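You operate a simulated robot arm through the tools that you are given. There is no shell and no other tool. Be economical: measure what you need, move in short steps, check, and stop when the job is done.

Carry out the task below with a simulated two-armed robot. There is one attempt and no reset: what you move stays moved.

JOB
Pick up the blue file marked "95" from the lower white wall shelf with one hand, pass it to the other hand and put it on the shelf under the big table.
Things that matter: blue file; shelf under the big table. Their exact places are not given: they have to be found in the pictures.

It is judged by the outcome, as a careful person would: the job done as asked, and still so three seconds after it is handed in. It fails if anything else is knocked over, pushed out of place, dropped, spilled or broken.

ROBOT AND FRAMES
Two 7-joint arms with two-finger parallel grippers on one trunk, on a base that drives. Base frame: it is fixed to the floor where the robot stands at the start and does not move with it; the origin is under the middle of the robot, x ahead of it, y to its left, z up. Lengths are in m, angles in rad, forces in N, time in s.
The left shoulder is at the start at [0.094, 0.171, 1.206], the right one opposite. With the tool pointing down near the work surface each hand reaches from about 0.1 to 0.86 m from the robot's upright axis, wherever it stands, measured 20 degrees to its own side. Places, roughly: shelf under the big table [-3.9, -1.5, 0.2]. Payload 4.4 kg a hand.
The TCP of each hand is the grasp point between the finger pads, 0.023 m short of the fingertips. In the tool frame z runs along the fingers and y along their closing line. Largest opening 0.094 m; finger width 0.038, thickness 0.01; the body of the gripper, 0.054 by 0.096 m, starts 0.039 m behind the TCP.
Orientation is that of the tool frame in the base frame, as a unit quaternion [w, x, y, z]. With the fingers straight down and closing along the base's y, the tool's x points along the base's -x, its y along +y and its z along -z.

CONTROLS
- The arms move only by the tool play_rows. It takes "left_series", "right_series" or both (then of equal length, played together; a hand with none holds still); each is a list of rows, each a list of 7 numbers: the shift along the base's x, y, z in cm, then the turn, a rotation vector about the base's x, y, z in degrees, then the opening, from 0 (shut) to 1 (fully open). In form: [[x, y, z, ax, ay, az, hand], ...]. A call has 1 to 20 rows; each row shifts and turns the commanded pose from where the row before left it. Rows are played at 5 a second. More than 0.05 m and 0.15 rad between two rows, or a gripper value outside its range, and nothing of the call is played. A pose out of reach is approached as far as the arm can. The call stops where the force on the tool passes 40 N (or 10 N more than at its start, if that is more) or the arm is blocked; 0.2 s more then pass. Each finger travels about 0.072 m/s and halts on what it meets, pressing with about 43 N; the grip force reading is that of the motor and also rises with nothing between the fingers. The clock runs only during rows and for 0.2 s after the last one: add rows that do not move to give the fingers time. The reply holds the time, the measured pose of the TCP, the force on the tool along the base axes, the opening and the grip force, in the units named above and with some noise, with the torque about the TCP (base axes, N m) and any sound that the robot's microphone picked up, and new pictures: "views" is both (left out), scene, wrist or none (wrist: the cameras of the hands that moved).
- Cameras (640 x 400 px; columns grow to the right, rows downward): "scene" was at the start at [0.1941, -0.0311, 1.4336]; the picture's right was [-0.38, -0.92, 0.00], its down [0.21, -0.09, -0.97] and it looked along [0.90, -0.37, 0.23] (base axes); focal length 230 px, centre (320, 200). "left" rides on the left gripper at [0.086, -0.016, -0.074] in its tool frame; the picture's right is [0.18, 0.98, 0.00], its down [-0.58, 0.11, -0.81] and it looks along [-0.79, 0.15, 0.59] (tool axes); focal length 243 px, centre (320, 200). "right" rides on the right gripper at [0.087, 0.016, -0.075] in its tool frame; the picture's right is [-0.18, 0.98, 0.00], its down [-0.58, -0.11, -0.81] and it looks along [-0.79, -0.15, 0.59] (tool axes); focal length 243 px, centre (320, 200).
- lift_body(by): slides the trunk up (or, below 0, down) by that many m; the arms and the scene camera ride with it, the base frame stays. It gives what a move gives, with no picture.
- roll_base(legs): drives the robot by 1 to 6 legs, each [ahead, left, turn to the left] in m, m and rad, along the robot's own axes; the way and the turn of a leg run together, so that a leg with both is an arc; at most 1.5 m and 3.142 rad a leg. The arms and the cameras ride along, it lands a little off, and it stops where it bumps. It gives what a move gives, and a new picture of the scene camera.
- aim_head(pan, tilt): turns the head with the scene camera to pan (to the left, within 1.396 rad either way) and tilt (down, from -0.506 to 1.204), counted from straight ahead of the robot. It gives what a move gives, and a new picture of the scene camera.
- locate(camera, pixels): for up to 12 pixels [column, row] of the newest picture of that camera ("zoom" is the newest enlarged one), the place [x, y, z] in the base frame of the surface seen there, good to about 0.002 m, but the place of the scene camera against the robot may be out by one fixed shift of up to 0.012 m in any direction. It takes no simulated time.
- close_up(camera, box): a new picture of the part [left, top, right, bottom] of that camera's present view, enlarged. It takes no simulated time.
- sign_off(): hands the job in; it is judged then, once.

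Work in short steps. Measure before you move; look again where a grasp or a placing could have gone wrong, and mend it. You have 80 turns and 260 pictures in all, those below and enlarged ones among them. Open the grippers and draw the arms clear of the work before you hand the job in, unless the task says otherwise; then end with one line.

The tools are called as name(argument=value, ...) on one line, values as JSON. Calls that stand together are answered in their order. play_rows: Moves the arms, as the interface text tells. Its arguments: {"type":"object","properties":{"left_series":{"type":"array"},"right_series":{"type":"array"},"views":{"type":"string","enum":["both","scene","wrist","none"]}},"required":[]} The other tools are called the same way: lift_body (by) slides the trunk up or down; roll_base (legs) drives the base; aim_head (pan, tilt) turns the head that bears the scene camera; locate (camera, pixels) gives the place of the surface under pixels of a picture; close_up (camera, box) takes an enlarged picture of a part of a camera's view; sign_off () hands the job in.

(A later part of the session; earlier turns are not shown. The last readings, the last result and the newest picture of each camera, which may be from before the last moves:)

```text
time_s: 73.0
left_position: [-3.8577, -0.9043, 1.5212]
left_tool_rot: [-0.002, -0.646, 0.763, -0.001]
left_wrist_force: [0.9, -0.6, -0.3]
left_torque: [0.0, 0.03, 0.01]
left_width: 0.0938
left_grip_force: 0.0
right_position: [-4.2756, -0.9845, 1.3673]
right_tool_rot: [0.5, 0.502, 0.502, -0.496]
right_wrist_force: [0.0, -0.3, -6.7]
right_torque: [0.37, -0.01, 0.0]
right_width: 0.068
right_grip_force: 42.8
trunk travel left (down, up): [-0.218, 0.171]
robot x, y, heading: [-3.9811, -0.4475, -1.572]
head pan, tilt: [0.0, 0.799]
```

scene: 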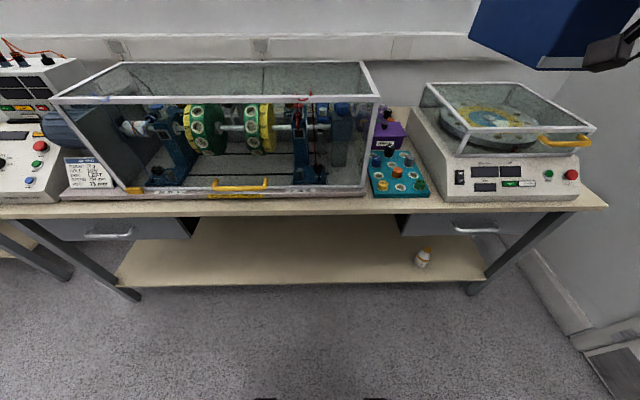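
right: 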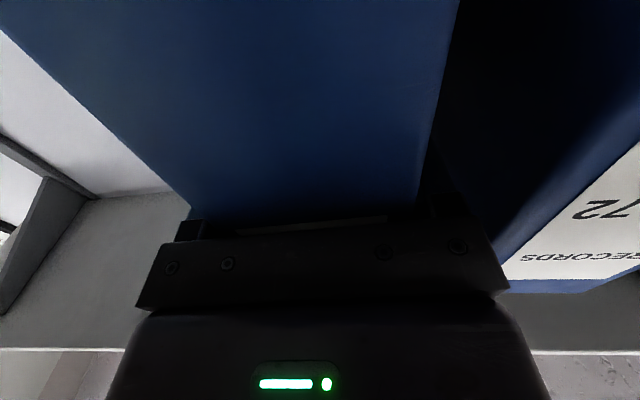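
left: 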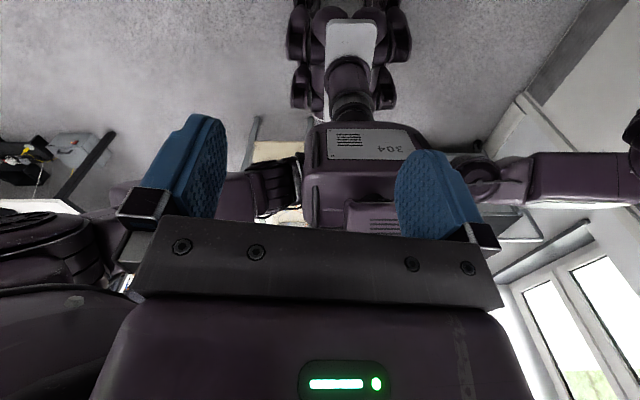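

The flip works. I finish it, pitch the left hand 45° forward-down while shifting it a bit aside, and bring the right hand with the file to the middle.

play_rows(left_series=[[1, 1, 0, 0, 0, 8, 1], [1, 1, 0, 0, 0, 2, 1], [1, 1, 0, -7.5, 0, 0, 1], [1, 1, 0, -7.5, 0, 0, 1], [1, 1, 0, -7.5, 0, 0, 1], [1, 1, 0, -7.5, 0, 0, 1], [0, 1, 0, -7.5, 0, 0, 1], [0, 1, 0, -7.5, 0, 0, 1], [0, 0, 0, 0, 0, 0, 1], [0, 0, 0, 0, 0, 0, 1], [0, 0, 0, 0, 0, 0, 1], [0, 0, 0, 0, 0, 0, 1], [0, 0, 0, 0, 0, 0, 1], [0, 0, 0, 0, 0, 0, 1]], right_series=[[1.5, 1, -0.5, 0, 0, 0, 0], [1.9, 1, -0.5, 0, 0, 0, 0], [1.9, 1, -0.5, 0, 0, 0, 0], [1.9, 1, -0.5, 0, 0, 0, 0], [1.9, 1, -0.5, 0, 0, 0, 0], [1.9, 0.5, -0.5, 0, 0, 0, 0], [1.9, 0, -0.5, 0, 0, 0, 0], [1.9, 0, -0.5, 0, 0, 0, 0], [1.9, 0, -0.5, 0, 0, 0, 0], [1.9, 0, -0.5, 0, 0, 0, 0], [1.9, 0, -0.5, 0, 0, 0, 0], [1.9, 0, -0.5, 0, 0, 0, 0], [1.9, 0, -0.5, 0, 0, 0, 0], [0, 0, 0, 0, 0, 0, 0]])

aim_head(pan=0.0, tilt=0.4)

```text
time_s: 76.0
left_position: [-3.7979, -0.8253, 1.5219]
left_tool_rot: [0.273, 0.654, -0.651, 0.271]
left_wrist_force: [0.2, 1.0, 0.7]
left_torque: [0.0, -0.01, 0.01]
left_width: 0.094
left_grip_force: 0.0
right_position: [-4.119, -0.9759, 1.3299]
right_tool_rot: [0.499, 0.502, 0.502, -0.497]
right_wrist_force: [-0.2, 0.7, -6.5]
right_torque: [0.38, 0.03, 0.0]
right_width: 0.068
right_grip_force: 43.7
right hand out of reach, approached as far as the arm can: row 2, 3, 4, 5, 6, 7, 8, 10
trunk travel left (down, up): [-0.218, 0.171]
robot x, y, heading: [-3.9845, -0.448, -1.572]
head pan, tilt: [0.0, 0.799]
```

scene: 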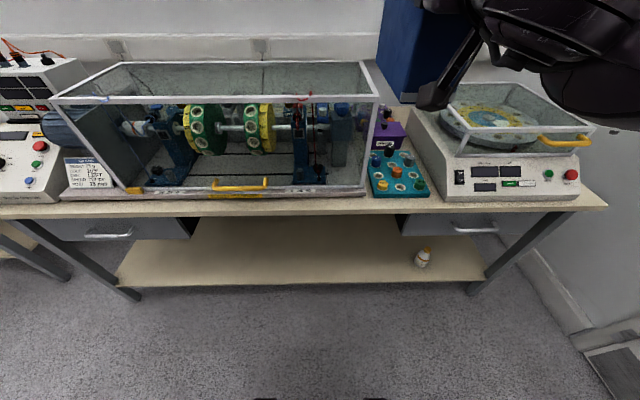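
right: 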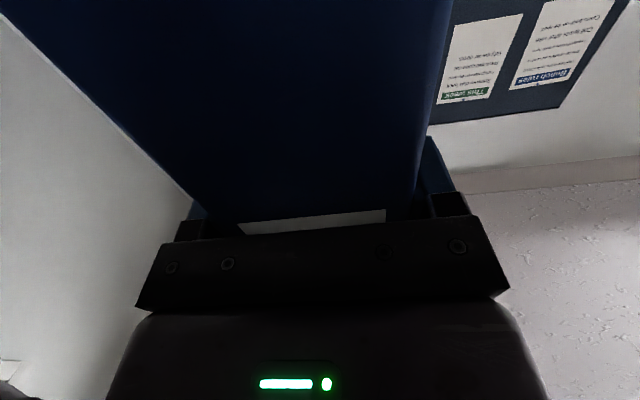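
left: 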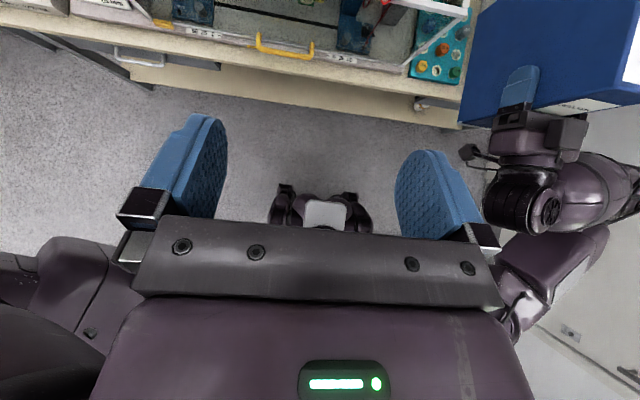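

```text
time_s: 76.8
left_position: [-3.7977, -0.8263, 1.5216]
left_tool_rot: [0.272, 0.655, -0.651, 0.271]
left_wrist_force: [-0.7, 0.3, 0.0]
left_torque: [0.05, 0.0, 0.01]
left_width: 0.0938
left_grip_force: 0.0
right_position: [-4.1173, -0.9755, 1.3312]
right_tool_rot: [0.5, 0.501, 0.502, -0.497]
right_wrist_force: [-0.4, 0.8, -6.1]
right_torque: [0.4, 0.05, -0.01]
right_width: 0.0677
right_grip_force: 42.9
trunk travel left (down, up): [-0.218, 0.171]
robot x, y, heading: [-3.9774, -0.4466, -1.566]
head pan, tilt: [0.0, 0.4]
```

scene: 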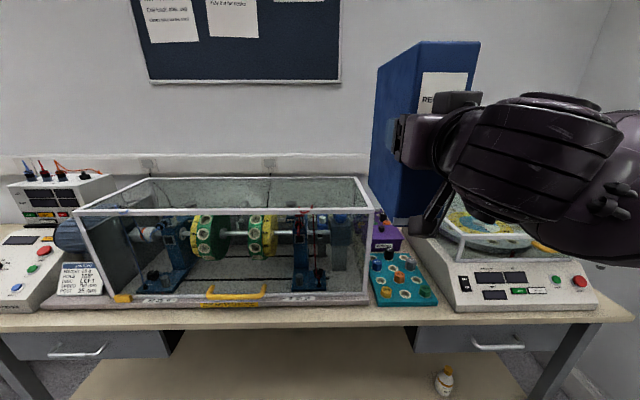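

The right arm reached its limit at x −4.118, which is fine. I measure the file's spine and top with the left wrist camera and the scene.

locate(camera="left", pixels=[[500, 20], [475, 90], [570, 50], [555, 108], [610, 90], [640, 20], [462, 126]])

locate(camera="scene", pixels=[[420, 60], [475, 60], [421, 43], [476, 43], [425, 100], [404, 115], [440, 90], [400, 43], [378, 70]])

close_up(camera="scene", box=[350, 20, 510, 230])

```text
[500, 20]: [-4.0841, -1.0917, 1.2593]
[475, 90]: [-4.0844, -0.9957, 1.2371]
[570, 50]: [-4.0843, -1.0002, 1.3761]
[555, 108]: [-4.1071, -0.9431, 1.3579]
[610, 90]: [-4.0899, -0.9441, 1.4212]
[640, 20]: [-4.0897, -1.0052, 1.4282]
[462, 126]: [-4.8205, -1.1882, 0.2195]
```

```text
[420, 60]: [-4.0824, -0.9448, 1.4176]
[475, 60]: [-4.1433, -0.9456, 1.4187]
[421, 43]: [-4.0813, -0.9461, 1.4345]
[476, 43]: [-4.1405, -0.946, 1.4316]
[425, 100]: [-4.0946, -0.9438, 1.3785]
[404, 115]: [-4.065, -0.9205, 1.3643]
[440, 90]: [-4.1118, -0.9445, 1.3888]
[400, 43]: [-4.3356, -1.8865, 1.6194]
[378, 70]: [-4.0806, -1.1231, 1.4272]
```

```text
1.90 times, centred on (430, 125) of scene
```

zoom: 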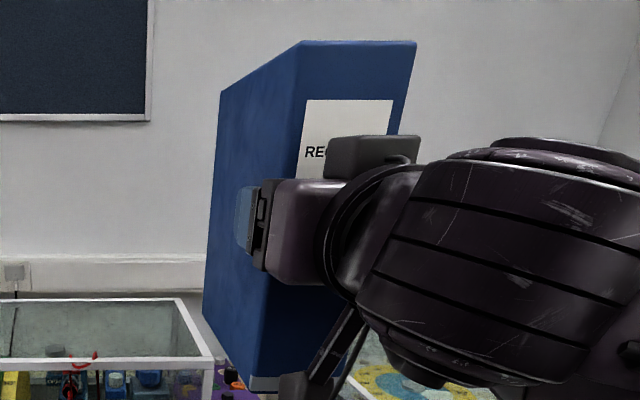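

A grey block sits on top of the right gripper; I must know its extents for clearance with the left hand.

locate(camera="zoom", pixels=[[330, 155], [385, 140], [410, 140], [418, 155], [360, 140], [335, 175], [390, 170], [400, 137], [290, 190], [460, 170], [520, 145]])

locate(camera="left", pixels=[[570, 125], [585, 130], [555, 135], [580, 158], [550, 160], [525, 120], [535, 190], [600, 170]])

close_up(camera="left", box=[440, 0, 640, 250])

```text
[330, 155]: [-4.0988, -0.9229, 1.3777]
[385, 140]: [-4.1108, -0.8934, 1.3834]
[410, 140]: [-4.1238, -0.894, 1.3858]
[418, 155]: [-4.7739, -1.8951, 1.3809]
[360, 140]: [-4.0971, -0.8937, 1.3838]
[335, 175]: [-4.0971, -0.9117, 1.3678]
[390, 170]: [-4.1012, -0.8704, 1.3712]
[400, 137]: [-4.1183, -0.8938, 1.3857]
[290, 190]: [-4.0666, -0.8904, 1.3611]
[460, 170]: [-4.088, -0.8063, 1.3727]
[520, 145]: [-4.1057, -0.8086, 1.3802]
```

```text
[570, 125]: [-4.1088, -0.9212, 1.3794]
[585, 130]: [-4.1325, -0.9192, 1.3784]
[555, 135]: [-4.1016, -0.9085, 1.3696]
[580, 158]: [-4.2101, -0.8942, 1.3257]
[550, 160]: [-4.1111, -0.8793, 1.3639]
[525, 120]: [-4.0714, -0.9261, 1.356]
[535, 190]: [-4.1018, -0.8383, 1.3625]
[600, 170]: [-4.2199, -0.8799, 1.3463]
```

```text
1.60 times, centred on (540, 125) of left
```

zoom: 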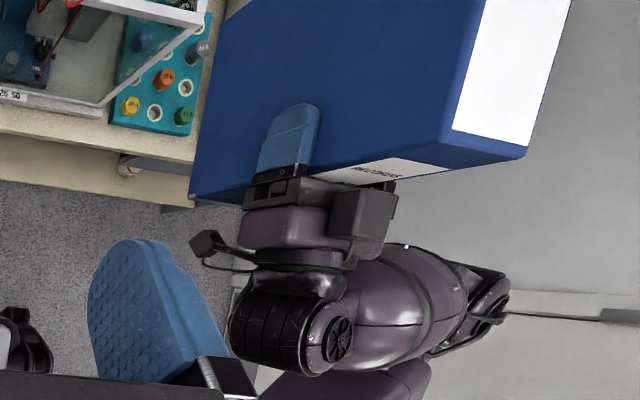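

Right's grey block tops out at z 1.385. A 55° left grip with TCP at (−4.117, −0.976, 1.409) clears it by about 3 cm. I go to a standoff 12 cm back along the approach axis.

play_rows(left_series=[[0, 0, 1.5, 5, 0, 0, 1], [0, 0, 1.5, 5, 0, 0, 1], [-2.9, 0, 0, 0, 0, 0, 1], [-2.9, 0, 0, 0, 0, 0, 1], [-2.9, 0, 0, 0, 0, 0, 1], [-2.9, 0, 0, 0, 0, 0, 1], [-2.9, -0.5, 0, 0, 0, 0, 1], [-2.9, -0.5, 0, 0, 0, 0, 1], [-2.9, -1, 0, 0, 0, 0, 1], [-2.9, -1, 0, 0, 0, 0, 1], [-2.9, -1, 0, 0, 0, 0, 1], [-2.9, -1, 0, 0, 0, 0, 1], [-2.9, -1, 0, 0, 0, 0, 1], [0, -1, -2.5, 0, 0, 0, 1], [0, -1.2, -2, 0, 0, 0, 1], [0, 0, 0, 0, 0, 0, 1]])

```text
time_s: 80.2
left_position: [-4.1175, -0.9055, 1.508]
left_tool_rot: [0.215, 0.676, -0.672, 0.213]
left_wrist_force: [0.3, -0.6, -0.2]
left_torque: [-0.05, 0.02, -0.03]
left_width: 0.0941
left_grip_force: 0.1
right_position: [-4.1171, -0.9751, 1.3317]
right_tool_rot: [0.5, 0.501, 0.502, -0.497]
right_wrist_force: [1.0, -0.7, -5.9]
right_torque: [0.37, -0.03, 0.0]
right_width: 0.0677
right_grip_force: 43.4
trunk travel left (down, up): [-0.218, 0.171]
robot x, y, heading: [-3.9792, -0.4488, -1.569]
head pan, tilt: [0.0, 0.4]
```

scene: 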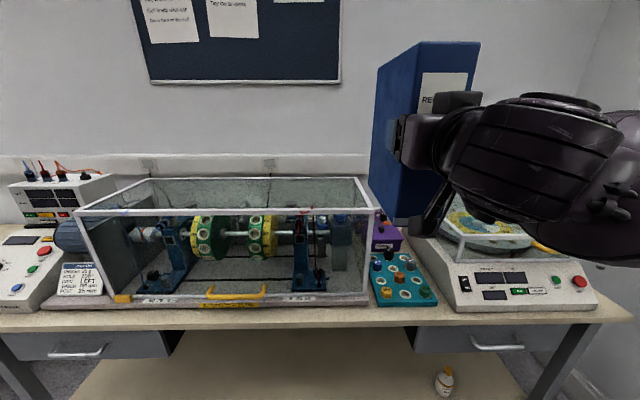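
left: 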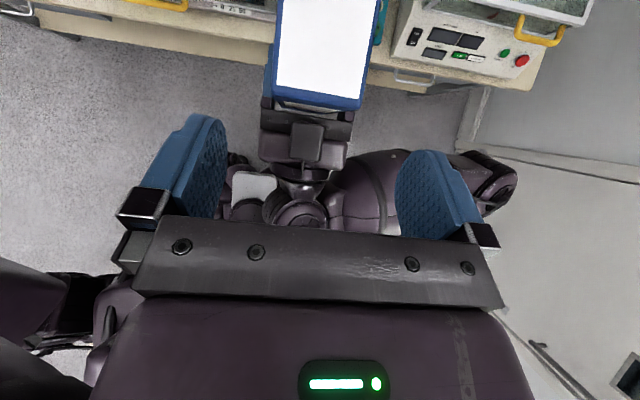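

Left hand is above the file, well centred (top edge columns 270–360). I verify top-edge coordinates.

locate(camera="left", pixels=[[275, 60], [370, 60], [318, 88], [318, 40], [272, 95], [360, 100], [307, 145], [318, 100], [268, 60], [378, 60]])

```text
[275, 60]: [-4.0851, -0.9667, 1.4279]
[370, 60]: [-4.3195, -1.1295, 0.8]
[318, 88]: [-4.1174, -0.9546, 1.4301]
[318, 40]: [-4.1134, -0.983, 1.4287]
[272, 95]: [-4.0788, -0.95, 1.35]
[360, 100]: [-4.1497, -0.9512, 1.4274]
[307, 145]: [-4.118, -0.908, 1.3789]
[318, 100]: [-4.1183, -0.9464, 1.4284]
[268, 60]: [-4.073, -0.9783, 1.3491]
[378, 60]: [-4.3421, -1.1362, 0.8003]
```

Centre x −4.117, top z 1.428 as expected. I advance along the tool axis.

play_rows(left_series=[[0, -1.4, -2, 0, 0, 0, 1], [0, -1.4, -2, 0, 0, 0, 1], [0, -1.4, -2, 0, 0, 0, 1], [0, -1.4, -1.9, 0, 0, 0, 1], [0, -0.9, -1.2, 0, 0, 0, 1], [0, -0.5, -0.6, 0, 0, 0, 1], [0, 0, 0, 0, 0, 0, 1]])

```text
time_s: 81.8
left_position: [-4.1167, -0.9756, 1.4092]
left_tool_rot: [0.215, 0.676, -0.672, 0.213]
left_wrist_force: [0.5, 0.5, 0.8]
left_torque: [0.03, 0.0, 0.05]
left_width: 0.094
left_grip_force: 0.1
right_position: [-4.1177, -0.9761, 1.331]
right_tool_rot: [0.501, 0.5, 0.503, -0.496]
right_wrist_force: [0.0, -0.2, -5.2]
right_torque: [0.37, 0.02, -0.01]
right_width: 0.068
right_grip_force: 42.7
trunk travel left (down, up): [-0.218, 0.171]
robot x, y, heading: [-3.9807, -0.4457, -1.565]
head pan, tilt: [0.0, 0.4]
```

scene: 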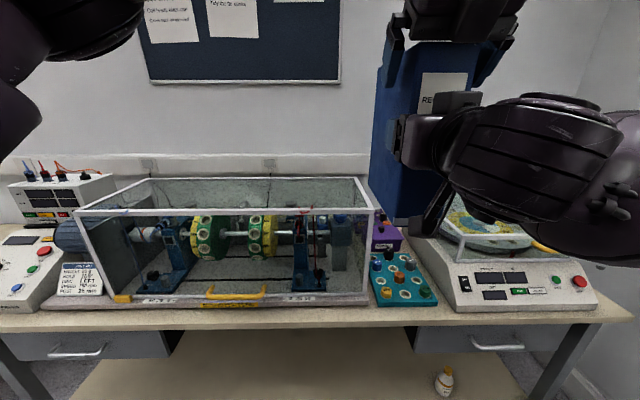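
left: 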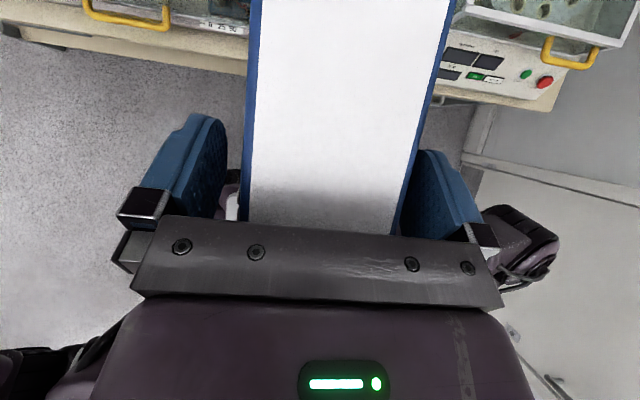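

The file sits between the left fingers with no contact. I close the left hand.

play_rows(left_series=[[0, 0, 0, 0, 0, 0, 0], [0, 0, 0, 0, 0, 0, 0], [0, 0, 0, 0, 0, 0, 0], [0, 0, 0, 0, 0, 0, 0], [0, 0, 0, 0, 0, 0, 0]], views="wrist")

```text
time_s: 83.0
left_position: [-4.1174, -0.9746, 1.4089]
left_tool_rot: [0.215, 0.676, -0.672, 0.213]
left_wrist_force: [-10.4, -3.0, 0.2]
left_torque: [0.07, -0.72, 0.44]
left_width: 0.0676
left_grip_force: 42.9
right_position: [-4.1174, -0.9757, 1.3303]
right_tool_rot: [0.5, 0.501, 0.503, -0.497]
right_wrist_force: [10.4, 2.4, -5.6]
right_torque: [0.01, 1.53, -0.45]
right_width: 0.0677
right_grip_force: 43.2
trunk travel left (down, up): [-0.218, 0.171]
robot x, y, heading: [-3.9836, -0.4487, -1.573]
head pan, tilt: [0.0, 0.4]
```

left: 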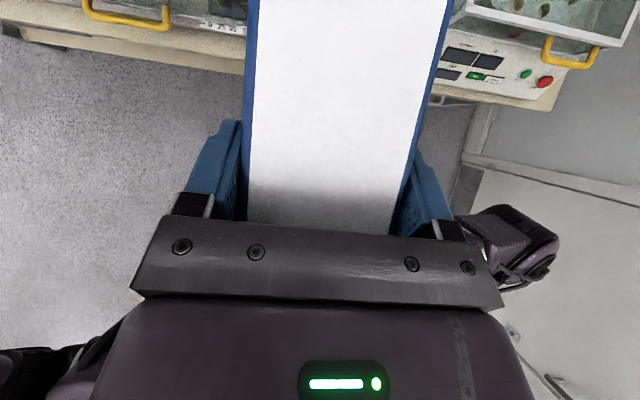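

Both hands hold it. I open the right hand and let settle.

play_rows(right_series=[[0, 0, 0, 0, 0, 0, 1], [0, 0, 0, 0, 0, 0, 1], [0, 0, 0, 0, 0, 0, 1], [0, 0, 0, 0, 0, 0, 1]])

```text
time_s: 84.0
left_position: [-4.1167, -0.9751, 1.408]
left_tool_rot: [0.214, 0.676, -0.672, 0.213]
left_wrist_force: [-0.3, 0.0, 0.5]
left_torque: [0.41, -0.01, 0.02]
left_width: 0.068
left_grip_force: 42.8
right_position: [-4.1182, -0.9758, 1.3301]
right_tool_rot: [0.5, 0.501, 0.502, -0.497]
right_wrist_force: [0.4, 0.9, 0.0]
right_torque: [-0.03, 0.01, -0.01]
right_width: 0.094
right_grip_force: 0.1
trunk travel left (down, up): [-0.218, 0.171]
robot x, y, heading: [-3.9823, -0.4521, -1.57]
head pan, tilt: [0.0, 0.4]
```

scene: 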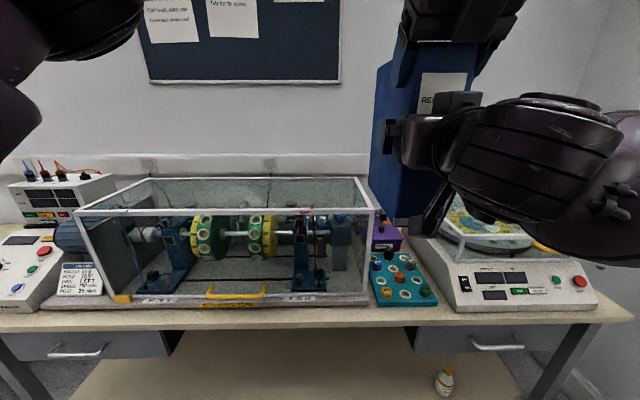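
right: 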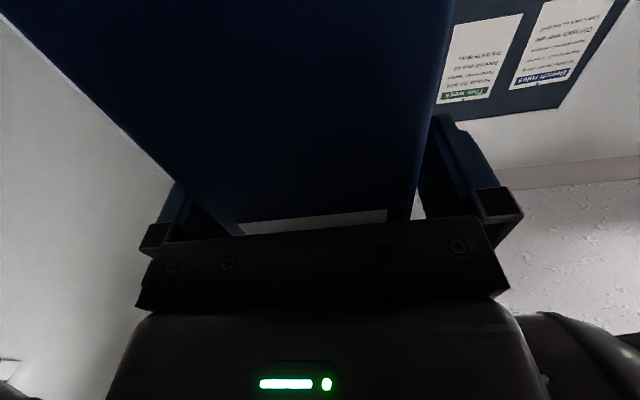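

The right hand is free. I move the left hand with the file forward 8 cm out of the right fingers.

play_rows(left_series=[[0, -0.5, 0, 0, 0, 0, 0], [0, -1.5, 0.2, 0, 0, 0, 0], [0, -1.5, 0.3, 0, 0, 0, 0], [0, -1.5, 0.3, 0, 0, 0, 0], [0, -1.5, 0.3, 0, 0, 0, 0], [0, -1.5, 0, 0, 0, 0, 0], [0, 0, 0, 0, 0, 0, 0]])

```text
time_s: 85.6
left_position: [-4.1153, -1.0561, 1.4204]
left_tool_rot: [0.215, 0.675, -0.673, 0.212]
left_wrist_force: [-0.6, 0.4, -5.9]
left_torque: [0.37, -0.01, 0.02]
left_width: 0.0678
left_grip_force: 42.5
right_position: [-4.1179, -0.9753, 1.3314]
right_tool_rot: [0.5, 0.501, 0.502, -0.496]
right_wrist_force: [0.4, 0.4, -0.9]
right_torque: [0.02, -0.02, 0.01]
right_width: 0.0939
right_grip_force: 0.0
trunk travel left (down, up): [-0.218, 0.171]
robot x, y, heading: [-3.9811, -0.449, -1.565]
head pan, tilt: [0.0, 0.4]
```

scene: 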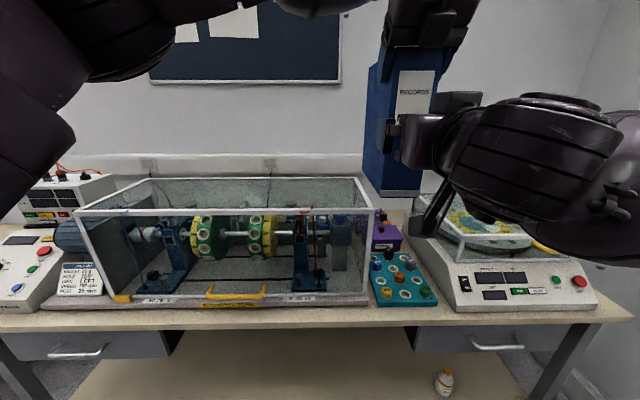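
left: 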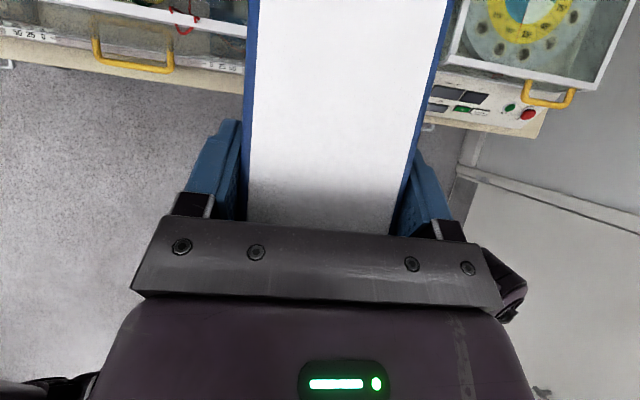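

Handover done: left carries about 6 N with the file steady. I swing the right hand aside to −x, away from the file.

play_rows(right_series=[[-1.5, 0, 0, 0, 0, 0, 1], [-2, 0, 0, 0, 0, 0, 1], [-2, 0, 0, 0, 0, 0, 1], [-2, 0, 0, 0, 0, 0, 1], [-2, 0, 0, 0, 0, 0, 1], [-2, 0, 0, 0, 0, 0, 1], [-2, 0, 0, 0, 0, 0, 1], [-2, 0, 0, 0, 0, 0, 1], [-2, 0, 0, 0, 0, 0, 1], [-2, 0, 0, 0, 0, 0, 1], [-2, 0, 0, 0, 0, 0, 1], [-2, 0, 0, 0, 0, 0, 1], [-2, 0, 0, 0, 0, 0, 1], [-2, 0, 0, 0, 0, 0, 1], [0, 0, 0, 0, 0, 0, 1]], views="scene")

```text
time_s: 88.8
left_position: [-4.117, -1.0572, 1.4194]
left_tool_rot: [0.215, 0.676, -0.672, 0.213]
left_wrist_force: [0.0, -0.3, -6.8]
left_torque: [0.4, 0.01, -0.01]
left_width: 0.0678
left_grip_force: 42.9
right_position: [-4.3911, -0.9811, 1.3311]
right_tool_rot: [0.5, 0.501, 0.502, -0.497]
right_wrist_force: [-0.1, -0.3, 0.4]
right_torque: [-0.01, 0.0, 0.0]
right_width: 0.094
right_grip_force: 0.1
right hand out of reach, approached as far as the arm can: row 2
trunk travel left (down, up): [-0.218, 0.171]
robot x, y, heading: [-3.9774, -0.4475, -1.569]
head pan, tilt: [0.0, 0.4]
```

scene: 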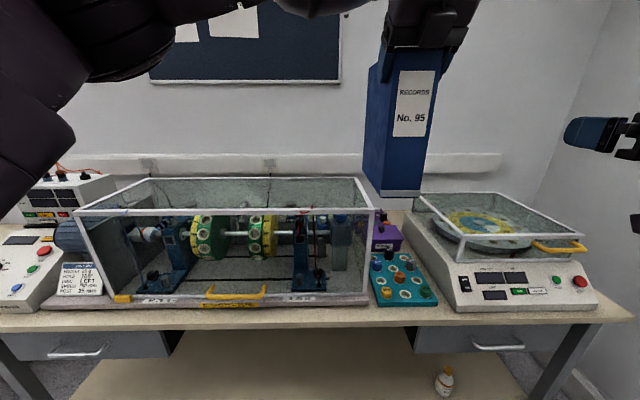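

Label "No. 95" confirmed. I retract the left hand with the file to y≈−0.92 in front of the table and move to x≈−3.92, while raising the right hand.

play_rows(left_series=[[0, 1.5, 0, 0, 0, 0, 0], [0, 2, 0, 0, 0, 0, 0], [0, 2, 0, 0, 0, 0, 0], [0, 2, 0, 0, 0, 0, 0], [0, 2, 0, 0, 0, 0, 0], [0, 2, 0, 0, 0, 0, 0], [0, 2, 0, 0, 0, 0, 0], [2, 0, 0, 0, 0, 0, 0], [2, 0, 0, 0, 0, 0, 0], [2, 0, 0, 0, 0, 0, 0], [2, 0, 0, 0, 0, 0, 0], [2, 0, 0, 0, 0, 0, 0], [2, 0, 0, 0, 0, 0, 0], [2, 0, 0, 0, 0, 0, 0], [2, 0, 0, 0, 0, 0, 0], [2, 0, 0, 0, 0, 0, 0], [2, 0, 0, 0, 0, 0, 0], [0, 0, 0, 0, 0, 0, 0]], right_series=[[0, 0, 1, 0, 0, 0, 1], [0, 0, 1, 0, 0, 0, 1], [0, 0, 1, 0, 0, 0, 1], [0, 0, 1, 0, 0, 0, 1], [0, 0, 1, 0, 0, 0, 1], [0, 0, 1, 0, 0, 0, 1], [0, 0, 1, 0, 0, 0, 1], [0, 0, 1, 0, 0, 0, 1], [0, 0, 1, 0, 0, 0, 1], [0, 0, 1, 0, 0, 0, 1], [0, 0, 1, 0, 0, 0, 1], [0, 0, 1, 0, 0, 0, 1], [0, 0, 1, 0, 0, 0, 1], [0, 0, 1, 0, 0, 0, 1], [0, 0, 1, 0, 0, 0, 1], [0, 0, 0, 0, 0, 0, 1], [0, 0, 0, 0, 0, 0, 1], [0, 0, 0, 0, 0, 0, 1]], views="scene")

```text
time_s: 92.6
left_position: [-3.9197, -0.9213, 1.4193]
left_tool_rot: [0.214, 0.676, -0.672, 0.213]
left_wrist_force: [-0.2, -0.4, -5.9]
left_torque: [0.4, 0.0, 0.02]
left_width: 0.0678
left_grip_force: 42.9
right_position: [-4.3916, -0.9818, 1.4829]
right_tool_rot: [0.501, 0.501, 0.503, -0.496]
right_wrist_force: [-0.3, -0.5, -1.2]
right_torque: [-0.02, 0.02, 0.0]
right_width: 0.094
right_grip_force: 0.1
trunk travel left (down, up): [-0.218, 0.171]
robot x, y, heading: [-3.9782, -0.4513, -1.561]
head pan, tilt: [0.0, 0.4]
```

scene: 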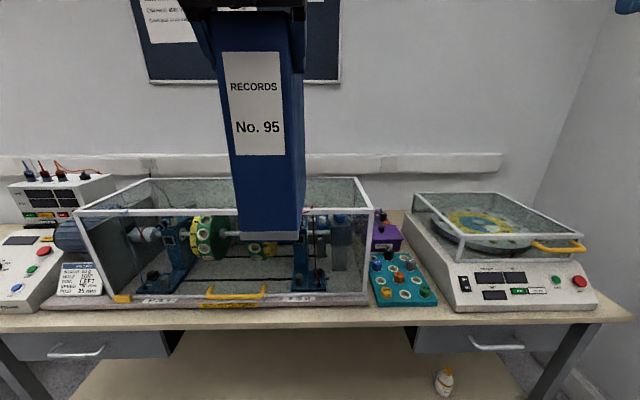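

The file's far edge is only ~3 cm short of the table edge; I back the base 8 cm for margin, then lower the trunk.

roll_base(legs=[[-0.08, 0, 0]])

lift_body(by=-0.215)

aim_head(pan=0.0, tilt=0.7)

```text
time_s: 93.7
left_position: [-3.9176, -0.8415, 1.4193]
left_tool_rot: [0.215, 0.676, -0.671, 0.214]
left_wrist_force: [0.6, 0.3, -4.9]
left_torque: [0.41, -0.01, 0.02]
left_width: 0.0677
left_grip_force: 42.5
right_position: [-4.3909, -0.9034, 1.4835]
right_tool_rot: [0.501, 0.501, 0.502, -0.496]
right_wrist_force: [0.2, 1.3, 0.5]
right_torque: [0.0, 0.0, -0.01]
right_width: 0.094
right_grip_force: 0.0
trunk travel left (down, up): [-0.218, 0.171]
robot x, y, heading: [-3.9841, -0.3698, -1.567]
head pan, tilt: [0.0, 0.4]
```

scene: 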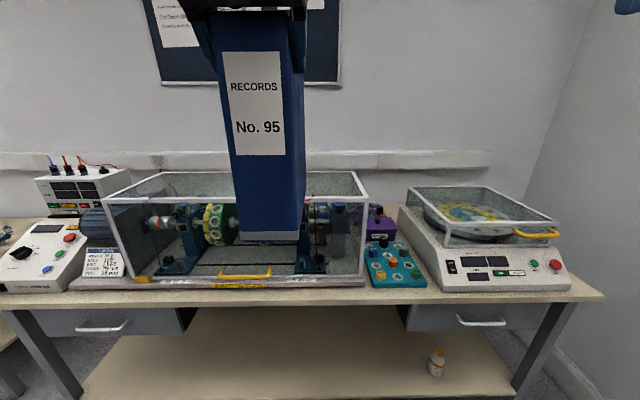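

```text
time_s: 96.0
left_position: [-3.9176, -0.8918, 1.1713]
left_tool_rot: [0.17, 0.689, -0.684, 0.169]
left_wrist_force: [0.0, 0.4, -6.1]
left_torque: [0.28, 0.0, 0.0]
left_width: 0.0681
left_grip_force: 42.8
right_position: [-4.3906, -0.903, 1.2696]
right_tool_rot: [0.501, 0.5, 0.502, -0.497]
right_wrist_force: [0.6, -0.2, -0.3]
right_torque: [-0.02, -0.01, 0.02]
right_width: 0.0938
right_grip_force: 0.0
trunk travel left (down, up): [-0.003, 0.386]
robot x, y, heading: [-3.9829, -0.3726, -1.57]
head pan, tilt: [0.0, 0.4]
```

```text
time_s: 96.8
left_position: [-3.9186, -0.8927, 1.1713]
left_tool_rot: [0.169, 0.689, -0.684, 0.169]
left_wrist_force: [-0.8, 0.5, -5.8]
left_torque: [0.32, 0.01, -0.01]
left_width: 0.0678
left_grip_force: 42.9
right_position: [-4.3918, -0.9029, 1.2686]
right_tool_rot: [0.501, 0.501, 0.503, -0.496]
right_wrist_force: [-0.3, 0.0, 0.0]
right_torque: [0.03, 0.01, -0.01]
right_width: 0.0939
right_grip_force: 0.1
trunk travel left (down, up): [-0.003, 0.386]
robot x, y, heading: [-3.9767, -0.3714, -1.561]
head pan, tilt: [0.0, 0.7]
```

scene: 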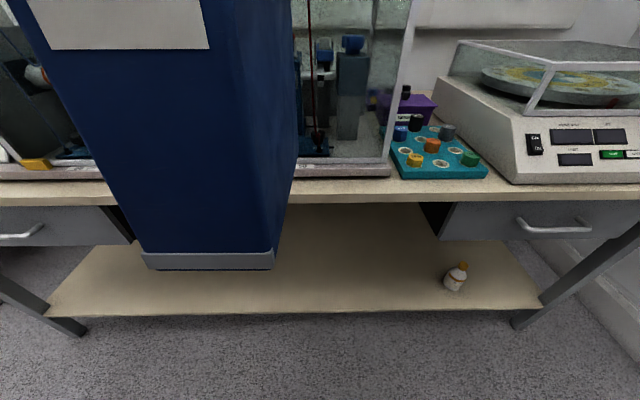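

The left hand shifted 5 cm and tilted ~7° during lowering, so something nudged the arm. I look at the left arm and the surroundings.

aim_head(pan=1.0, tilt=0.5)

close_up(camera="left", box=[0, 0, 640, 400])

close_up(camera="right", box=[0, 0, 640, 400])

```text
time_s: 98.0
left_position: [-3.9186, -0.8918, 1.1702]
left_tool_rot: [0.17, 0.689, -0.684, 0.168]
left_wrist_force: [-0.5, -0.2, -7.2]
left_torque: [0.34, 0.0, 0.01]
left_width: 0.0679
left_grip_force: 43.0
right_position: [-4.3903, -0.9031, 1.2679]
right_tool_rot: [0.501, 0.501, 0.503, -0.496]
right_wrist_force: [0.3, 0.1, 0.0]
right_torque: [-0.04, -0.01, 0.01]
right_width: 0.094
right_grip_force: 0.0
trunk travel left (down, up): [-0.003, 0.386]
robot x, y, heading: [-3.9828, -0.3685, -1.566]
head pan, tilt: [1.0, 0.499]
```

scene: 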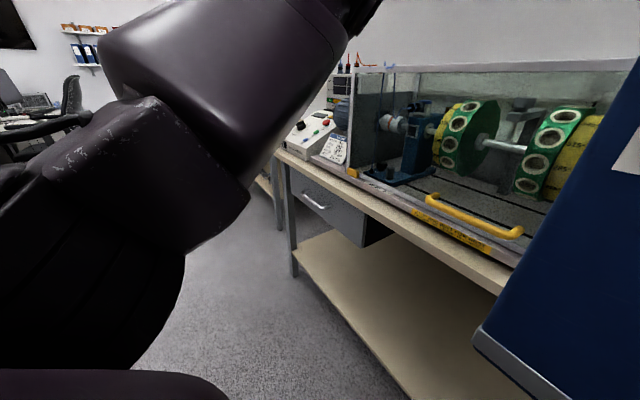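

```text
1.00 times, centred on (320, 200) of left (not enlarged: the box is as wide or as high as the picture)
```

zoom: 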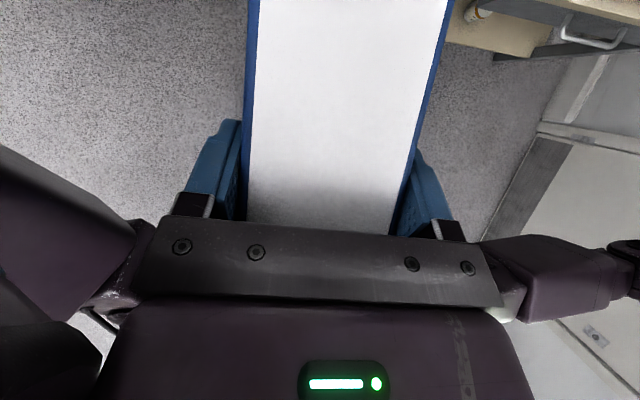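

```text
1.00 times, centred on (320, 200) of right (not enlarged: the box is as wide or as high as the picture)
```

zoom: 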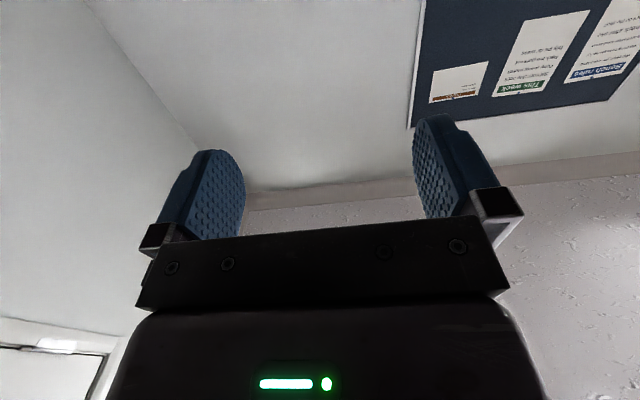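

Nothing external touches the arm. I test with a small null motion to see whether the left arm goes back to its commanded pose.

play_rows(left_series=[[0, 0, 0, 0, 0, 0, 0], [0, 0, 0, 0, 0, 0, 0], [0, -1, 0, 0, 0, 0, 0], [0, 0, 0, 0, 0, 0, 0]], views="none")

```text
time_s: 99.0
left_position: [-3.9187, -0.9027, 1.1707]
left_tool_rot: [0.169, 0.689, -0.684, 0.168]
left_wrist_force: [0.2, 0.0, -6.2]
left_torque: [0.32, 0.0, 0.05]
left_width: 0.0681
left_grip_force: 42.9
right_position: [-4.3906, -0.9037, 1.268]
right_tool_rot: [0.5, 0.501, 0.502, -0.496]
right_wrist_force: [-0.1, 0.1, -0.3]
right_torque: [0.0, -0.02, 0.0]
right_width: 0.0942
right_grip_force: 0.0
trunk travel left (down, up): [-0.003, 0.386]
robot x, y, heading: [-3.9832, -0.3684, -1.569]
head pan, tilt: [1.0, 0.499]
```

The arm now obeys from the measured pose. I correct the pitch by −7.6° (file upright again) and pull back 2 cm.

play_rows(left_series=[[0, 1, 0, -3.8, 0, 0, 0], [0, 1, 0, -3.8, 0, 0, 0], [0, 0, -2, 0, 0, 0, 0], [0, 0, -2, 0, 0, 0, 0], [0, 0, 0, 0, 0, 0, 0]], views="none")

aim_head(pan=0.3, tilt=0.8)

```text
time_s: 100.2
left_position: [-3.916, -0.887, 1.1216]
left_tool_rot: [0.216, 0.676, -0.671, 0.214]
left_wrist_force: [0.9, 0.5, -5.9]
left_torque: [0.36, -0.02, -0.01]
left_width: 0.0677
left_grip_force: 42.7
left hand out of reach, approached as far as the arm can: row 2
right_position: [-4.391, -0.9023, 1.2676]
right_tool_rot: [0.5, 0.501, 0.502, -0.496]
right_wrist_force: [0.1, 0.0, -0.4]
right_torque: [0.05, -0.03, 0.02]
right_width: 0.0938
right_grip_force: 0.0
trunk travel left (down, up): [-0.003, 0.386]
robot x, y, heading: [-3.9813, -0.3688, -1.569]
head pan, tilt: [1.0, 0.499]
```

```text
time_s: 101.3
left_position: [-3.9165, -0.8873, 1.1225]
left_tool_rot: [0.214, 0.677, -0.672, 0.213]
left_wrist_force: [0.3, -0.1, -5.7]
left_torque: [0.39, 0.03, -0.01]
left_width: 0.0681
left_grip_force: 43.1
right_position: [-4.3907, -0.9029, 1.2691]
right_tool_rot: [0.501, 0.5, 0.503, -0.496]
right_wrist_force: [-0.1, -0.5, -0.1]
right_torque: [-0.03, 0.01, 0.02]
right_width: 0.0937
right_grip_force: 0.1
trunk travel left (down, up): [-0.003, 0.386]
robot x, y, heading: [-3.9793, -0.3711, -1.565]
head pan, tilt: [0.3, 0.799]
```

scene: 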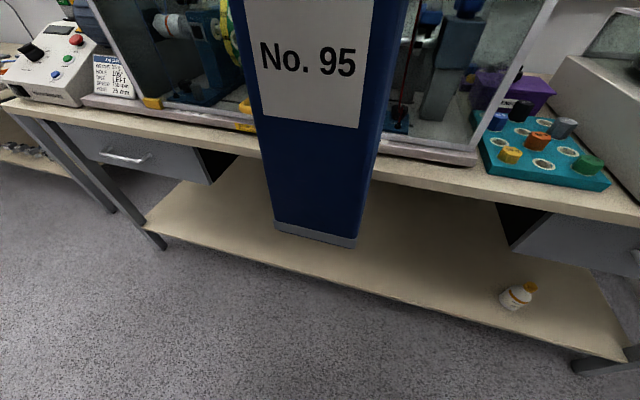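

File is upright again with ~7 cm margin to the table edge. I descend in stages, watching the pose.

play_rows(left_series=[[0, 0, -3, 0, 0, 0, 0], [0, 0, -3, 0, 0, 0, 0], [0, 0, -3, 0, 0, 0, 0], [0, 0, -3, 0, 0, 0, 0], [0, 0, -3, 0, 0, 0, 0], [0, 0, -3, 0, 0, 0, 0], [0, 0, -3, 0, 0, 0, 0], [0, 0, -3, 0, 0, 0, 0], [0, 0, 0, 0, 0, 0, 0]])

```text
time_s: 103.3
left_position: [-3.9296, -0.9223, 0.9844]
left_tool_rot: [0.214, 0.677, -0.672, 0.212]
left_wrist_force: [0.4, -0.2, -5.5]
left_torque: [0.39, -0.02, 0.02]
left_width: 0.068
left_grip_force: 42.8
left hand out of reach, approached as far as the arm can: row 3, 4, 5, 6, 7, 8
right_position: [-4.3907, -0.9034, 1.267]
right_tool_rot: [0.5, 0.501, 0.502, -0.496]
right_wrist_force: [0.3, -0.1, -0.6]
right_torque: [0.06, 0.0, -0.04]
right_width: 0.094
right_grip_force: 0.2
trunk travel left (down, up): [-0.003, 0.386]
robot x, y, heading: [-3.9835, -0.3635, -1.565]
head pan, tilt: [0.3, 0.799]
```

scene: 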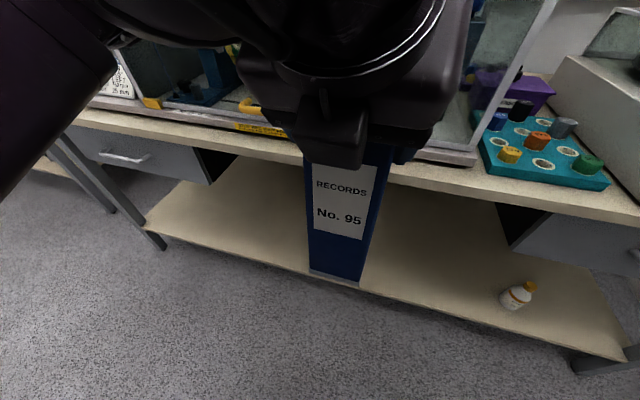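
left: 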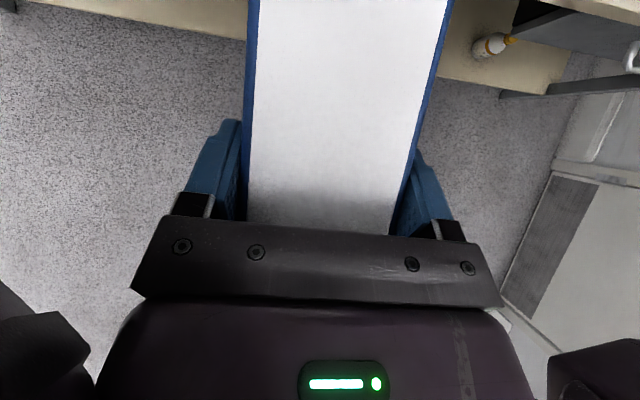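

The flipped left wrist is hitting a near-reach limit; it needs to be further forward from the body. I check space behind the robot so that I can back up.

aim_head(pan=1.39, tilt=0.7)

aim_head(pan=-1.39, tilt=0.7)

```text
time_s: 104.6
left_position: [-3.9306, -0.9229, 0.9859]
left_tool_rot: [0.214, 0.676, -0.672, 0.213]
left_wrist_force: [0.0, 0.2, -7.4]
left_torque: [0.4, 0.0, -0.01]
left_width: 0.0679
left_grip_force: 43.2
right_position: [-4.3911, -0.9035, 1.2677]
right_tool_rot: [0.501, 0.5, 0.502, -0.497]
right_wrist_force: [0.3, 0.9, 0.0]
right_torque: [-0.01, 0.04, -0.01]
right_width: 0.0939
right_grip_force: 0.1
trunk travel left (down, up): [-0.003, 0.386]
robot x, y, heading: [-3.9811, -0.3689, -1.57]
head pan, tilt: [1.389, 0.7]
```

scene: 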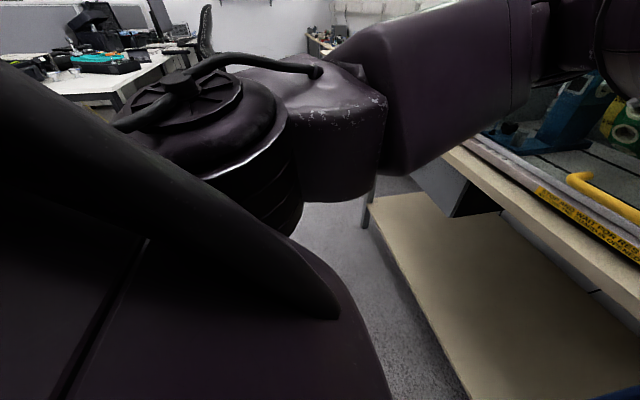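

```text
time_s: 107.1
left_position: [-3.9307, -0.922, 0.9856]
left_tool_rot: [0.215, 0.676, -0.672, 0.212]
left_wrist_force: [-0.7, 0.0, -6.7]
left_torque: [0.38, 0.0, -0.01]
left_width: 0.0679
left_grip_force: 43.2
right_position: [-4.3905, -0.9024, 1.268]
right_tool_rot: [0.5, 0.501, 0.502, -0.496]
right_wrist_force: [0.8, -0.1, 0.0]
right_torque: [0.0, 0.0, 0.01]
right_width: 0.0939
right_grip_force: 0.1
trunk travel left (down, up): [-0.003, 0.386]
robot x, y, heading: [-3.9821, -0.3682, -1.569]
head pan, tilt: [-1.389, 0.7]
```

scene: 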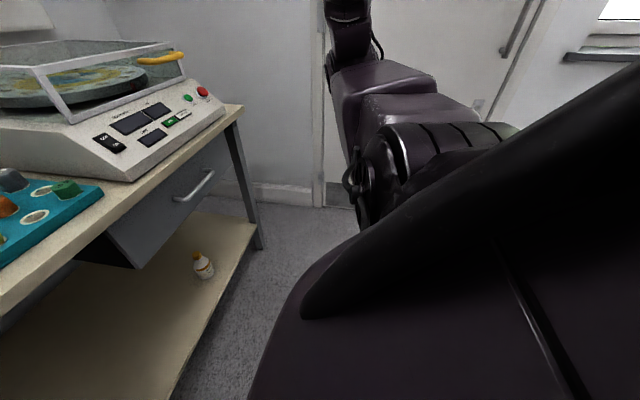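

The limit seems to be close-in reach. Turning the robot ~45° left gives free aisle ahead in which I can extend and lower the arm, then swing it under the table by turning back. I turn left 0.77.

roll_base(legs=[[0, 0, 0.77]])

aim_head(pan=0.2, tilt=0.8)

```text
time_s: 109.5
left_position: [-3.5617, -0.7332, 0.9855]
left_tool_rot: [0.12, 0.878, -0.372, 0.277]
left_wrist_force: [0.0, -0.3, -6.1]
left_torque: [0.25, 0.27, -0.02]
left_width: 0.0679
left_grip_force: 42.7
right_position: [-3.908, -1.0391, 1.2678]
right_tool_rot: [0.649, 0.278, 0.653, -0.274]
right_wrist_force: [0.4, 0.5, 0.6]
right_torque: [-0.02, 0.01, -0.05]
right_width: 0.0939
right_grip_force: 0.0
trunk travel left (down, up): [-0.003, 0.386]
robot x, y, heading: [-3.9831, -0.3708, -0.8]
head pan, tilt: [-1.389, 0.7]
```

scene: 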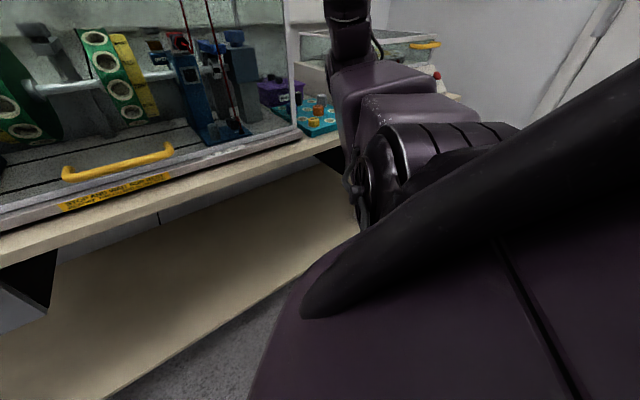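

```text
time_s: 111.2
left_position: [-3.5629, -0.7343, 0.9855]
left_tool_rot: [0.12, 0.878, -0.372, 0.278]
left_wrist_force: [-0.7, 0.0, -6.9]
left_torque: [0.28, 0.25, -0.01]
left_width: 0.068
left_grip_force: 43.2
right_position: [-3.9088, -1.0385, 1.2695]
right_tool_rot: [0.65, 0.277, 0.653, -0.274]
right_wrist_force: [0.1, 0.3, 0.0]
right_torque: [0.01, 0.01, 0.0]
right_width: 0.0941
right_grip_force: 0.0
trunk travel left (down, up): [-0.003, 0.386]
robot x, y, heading: [-3.9789, -0.3701, -0.806]
head pan, tilt: [0.201, 0.799]
```

scene: 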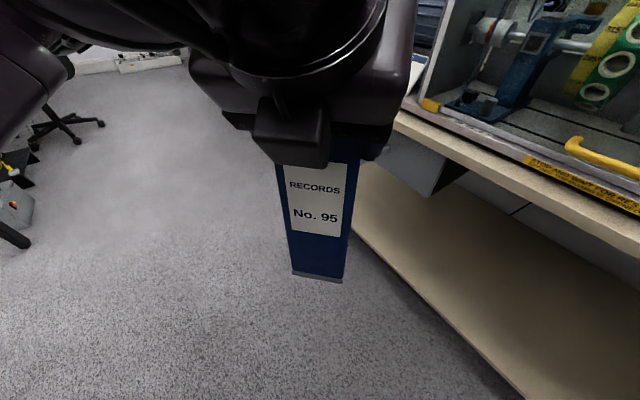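

Free floor ahead. I extend forward (along the heading) 20 cm while lowering 20 cm.

play_rows(left_series=[[1.74, -1.79, 0, 0, 0, 0, 0], [1.74, -1.79, 0, 0, 0, 0, 0], [1.74, -1.79, -2, 0, 0, 0, 0], [1.74, -1.79, -2.5, 0, 0, 0, 0], [1.74, -1.79, -2.5, 0, 0, 0, 0], [1.74, -1.79, -3, 0, 0, 0, 0], [1.74, -1.79, -3, 0, 0, 0, 0], [1.74, -1.79, -3, 0, 0, 0, 0], [0, 0, -3, 0, 0, 0, 0], [0, 0, -3, 0, 0, 0, 0], [0, 0, 0, 0, 0, 0, 0]], views="scene")

```text
time_s: 113.5
left_position: [-3.4244, -0.8776, 0.7668]
left_tool_rot: [0.121, 0.878, -0.372, 0.278]
left_wrist_force: [-0.1, 0.1, -5.6]
left_torque: [0.25, 0.27, 0.01]
left_width: 0.0679
left_grip_force: 42.9
right_position: [-3.9078, -1.0389, 1.2675]
right_tool_rot: [0.65, 0.277, 0.653, -0.274]
right_wrist_force: [0.8, 0.7, 0.3]
right_torque: [0.03, 0.01, 0.0]
right_width: 0.0939
right_grip_force: 0.0
trunk travel left (down, up): [-0.003, 0.386]
robot x, y, heading: [-3.9811, -0.371, -0.808]
head pan, tilt: [0.201, 0.799]
```

scene: 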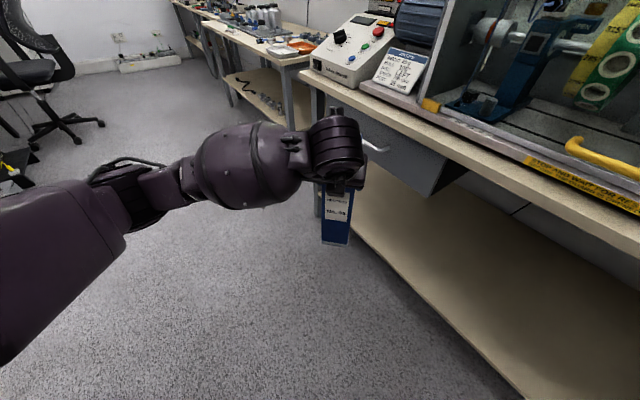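

Reach is fine now. I continue lowering toward z≈0.48.

play_rows(left_series=[[0, 0, -3, 0, 0, 0, 0], [0, 0, -3, 0, 0, 0, 0], [0, 0, -3, 0, 0, 0, 0], [0, 0, -3, 0, 0, 0, 0], [0, 0, -3, 0, 0, 0, 0], [0, 0, -3, 0, 0, 0, 0], [0, 0, -3, 0, 0, 0, 0], [0, 0, -3, 0, 0, 0, 0], [0, 0, -3, 0, 0, 0, 0], [0, 0, -1.5, 0, 0, 0, 0], [0, 0, 0, 0, 0, 0, 0]])

```text
time_s: 116.0
left_position: [-3.4236, -0.8762, 0.4785]
left_tool_rot: [0.12, 0.878, -0.372, 0.278]
left_wrist_force: [-0.7, -0.5, -6.4]
left_torque: [0.32, 0.29, 0.02]
left_width: 0.0679
left_grip_force: 43.6
right_position: [-3.9078, -1.04, 1.2695]
right_tool_rot: [0.649, 0.278, 0.653, -0.275]
right_wrist_force: [-0.4, -0.6, -0.5]
right_torque: [0.01, 0.01, -0.04]
right_width: 0.0942
right_grip_force: 0.0
trunk travel left (down, up): [-0.003, 0.386]
robot x, y, heading: [-3.9778, -0.3737, -0.803]
head pan, tilt: [0.201, 0.799]
```

scene: 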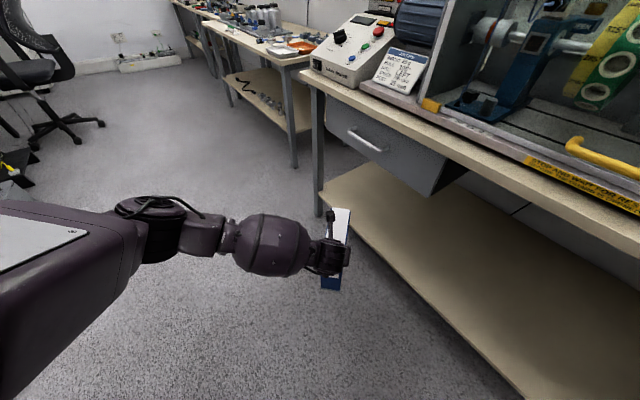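
left: 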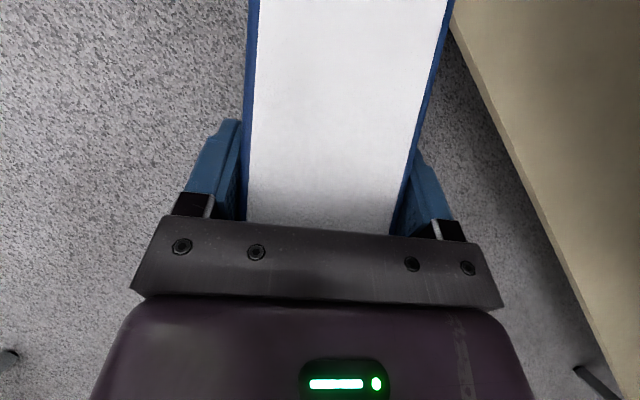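

File hangs at shelf height. I measure where the left wrist/forearm lie relative to the hand before swinging under the table.

locate(camera="scene", pixels=[[275, 215], [300, 250], [270, 245], [240, 240], [200, 235], [150, 200], [130, 240], [330, 215], [335, 250], [332, 285], [60, 250], [322, 283]])

locate(camera="left", pixels=[[350, 100], [250, 50], [440, 50], [300, 180], [350, 10]])

```text
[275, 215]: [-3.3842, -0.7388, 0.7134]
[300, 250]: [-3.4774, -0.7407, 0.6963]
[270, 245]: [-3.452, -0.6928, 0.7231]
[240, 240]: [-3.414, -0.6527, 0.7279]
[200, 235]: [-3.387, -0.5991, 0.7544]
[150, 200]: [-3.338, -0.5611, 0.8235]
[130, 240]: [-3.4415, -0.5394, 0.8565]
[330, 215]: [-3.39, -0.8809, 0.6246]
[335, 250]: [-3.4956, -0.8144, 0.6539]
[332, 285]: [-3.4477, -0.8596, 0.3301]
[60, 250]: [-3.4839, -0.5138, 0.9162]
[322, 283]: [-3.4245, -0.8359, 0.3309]
```

```text
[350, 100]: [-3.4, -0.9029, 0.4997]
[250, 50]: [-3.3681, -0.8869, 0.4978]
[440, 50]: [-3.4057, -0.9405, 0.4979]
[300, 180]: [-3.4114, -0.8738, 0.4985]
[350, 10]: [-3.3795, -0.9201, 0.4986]
```

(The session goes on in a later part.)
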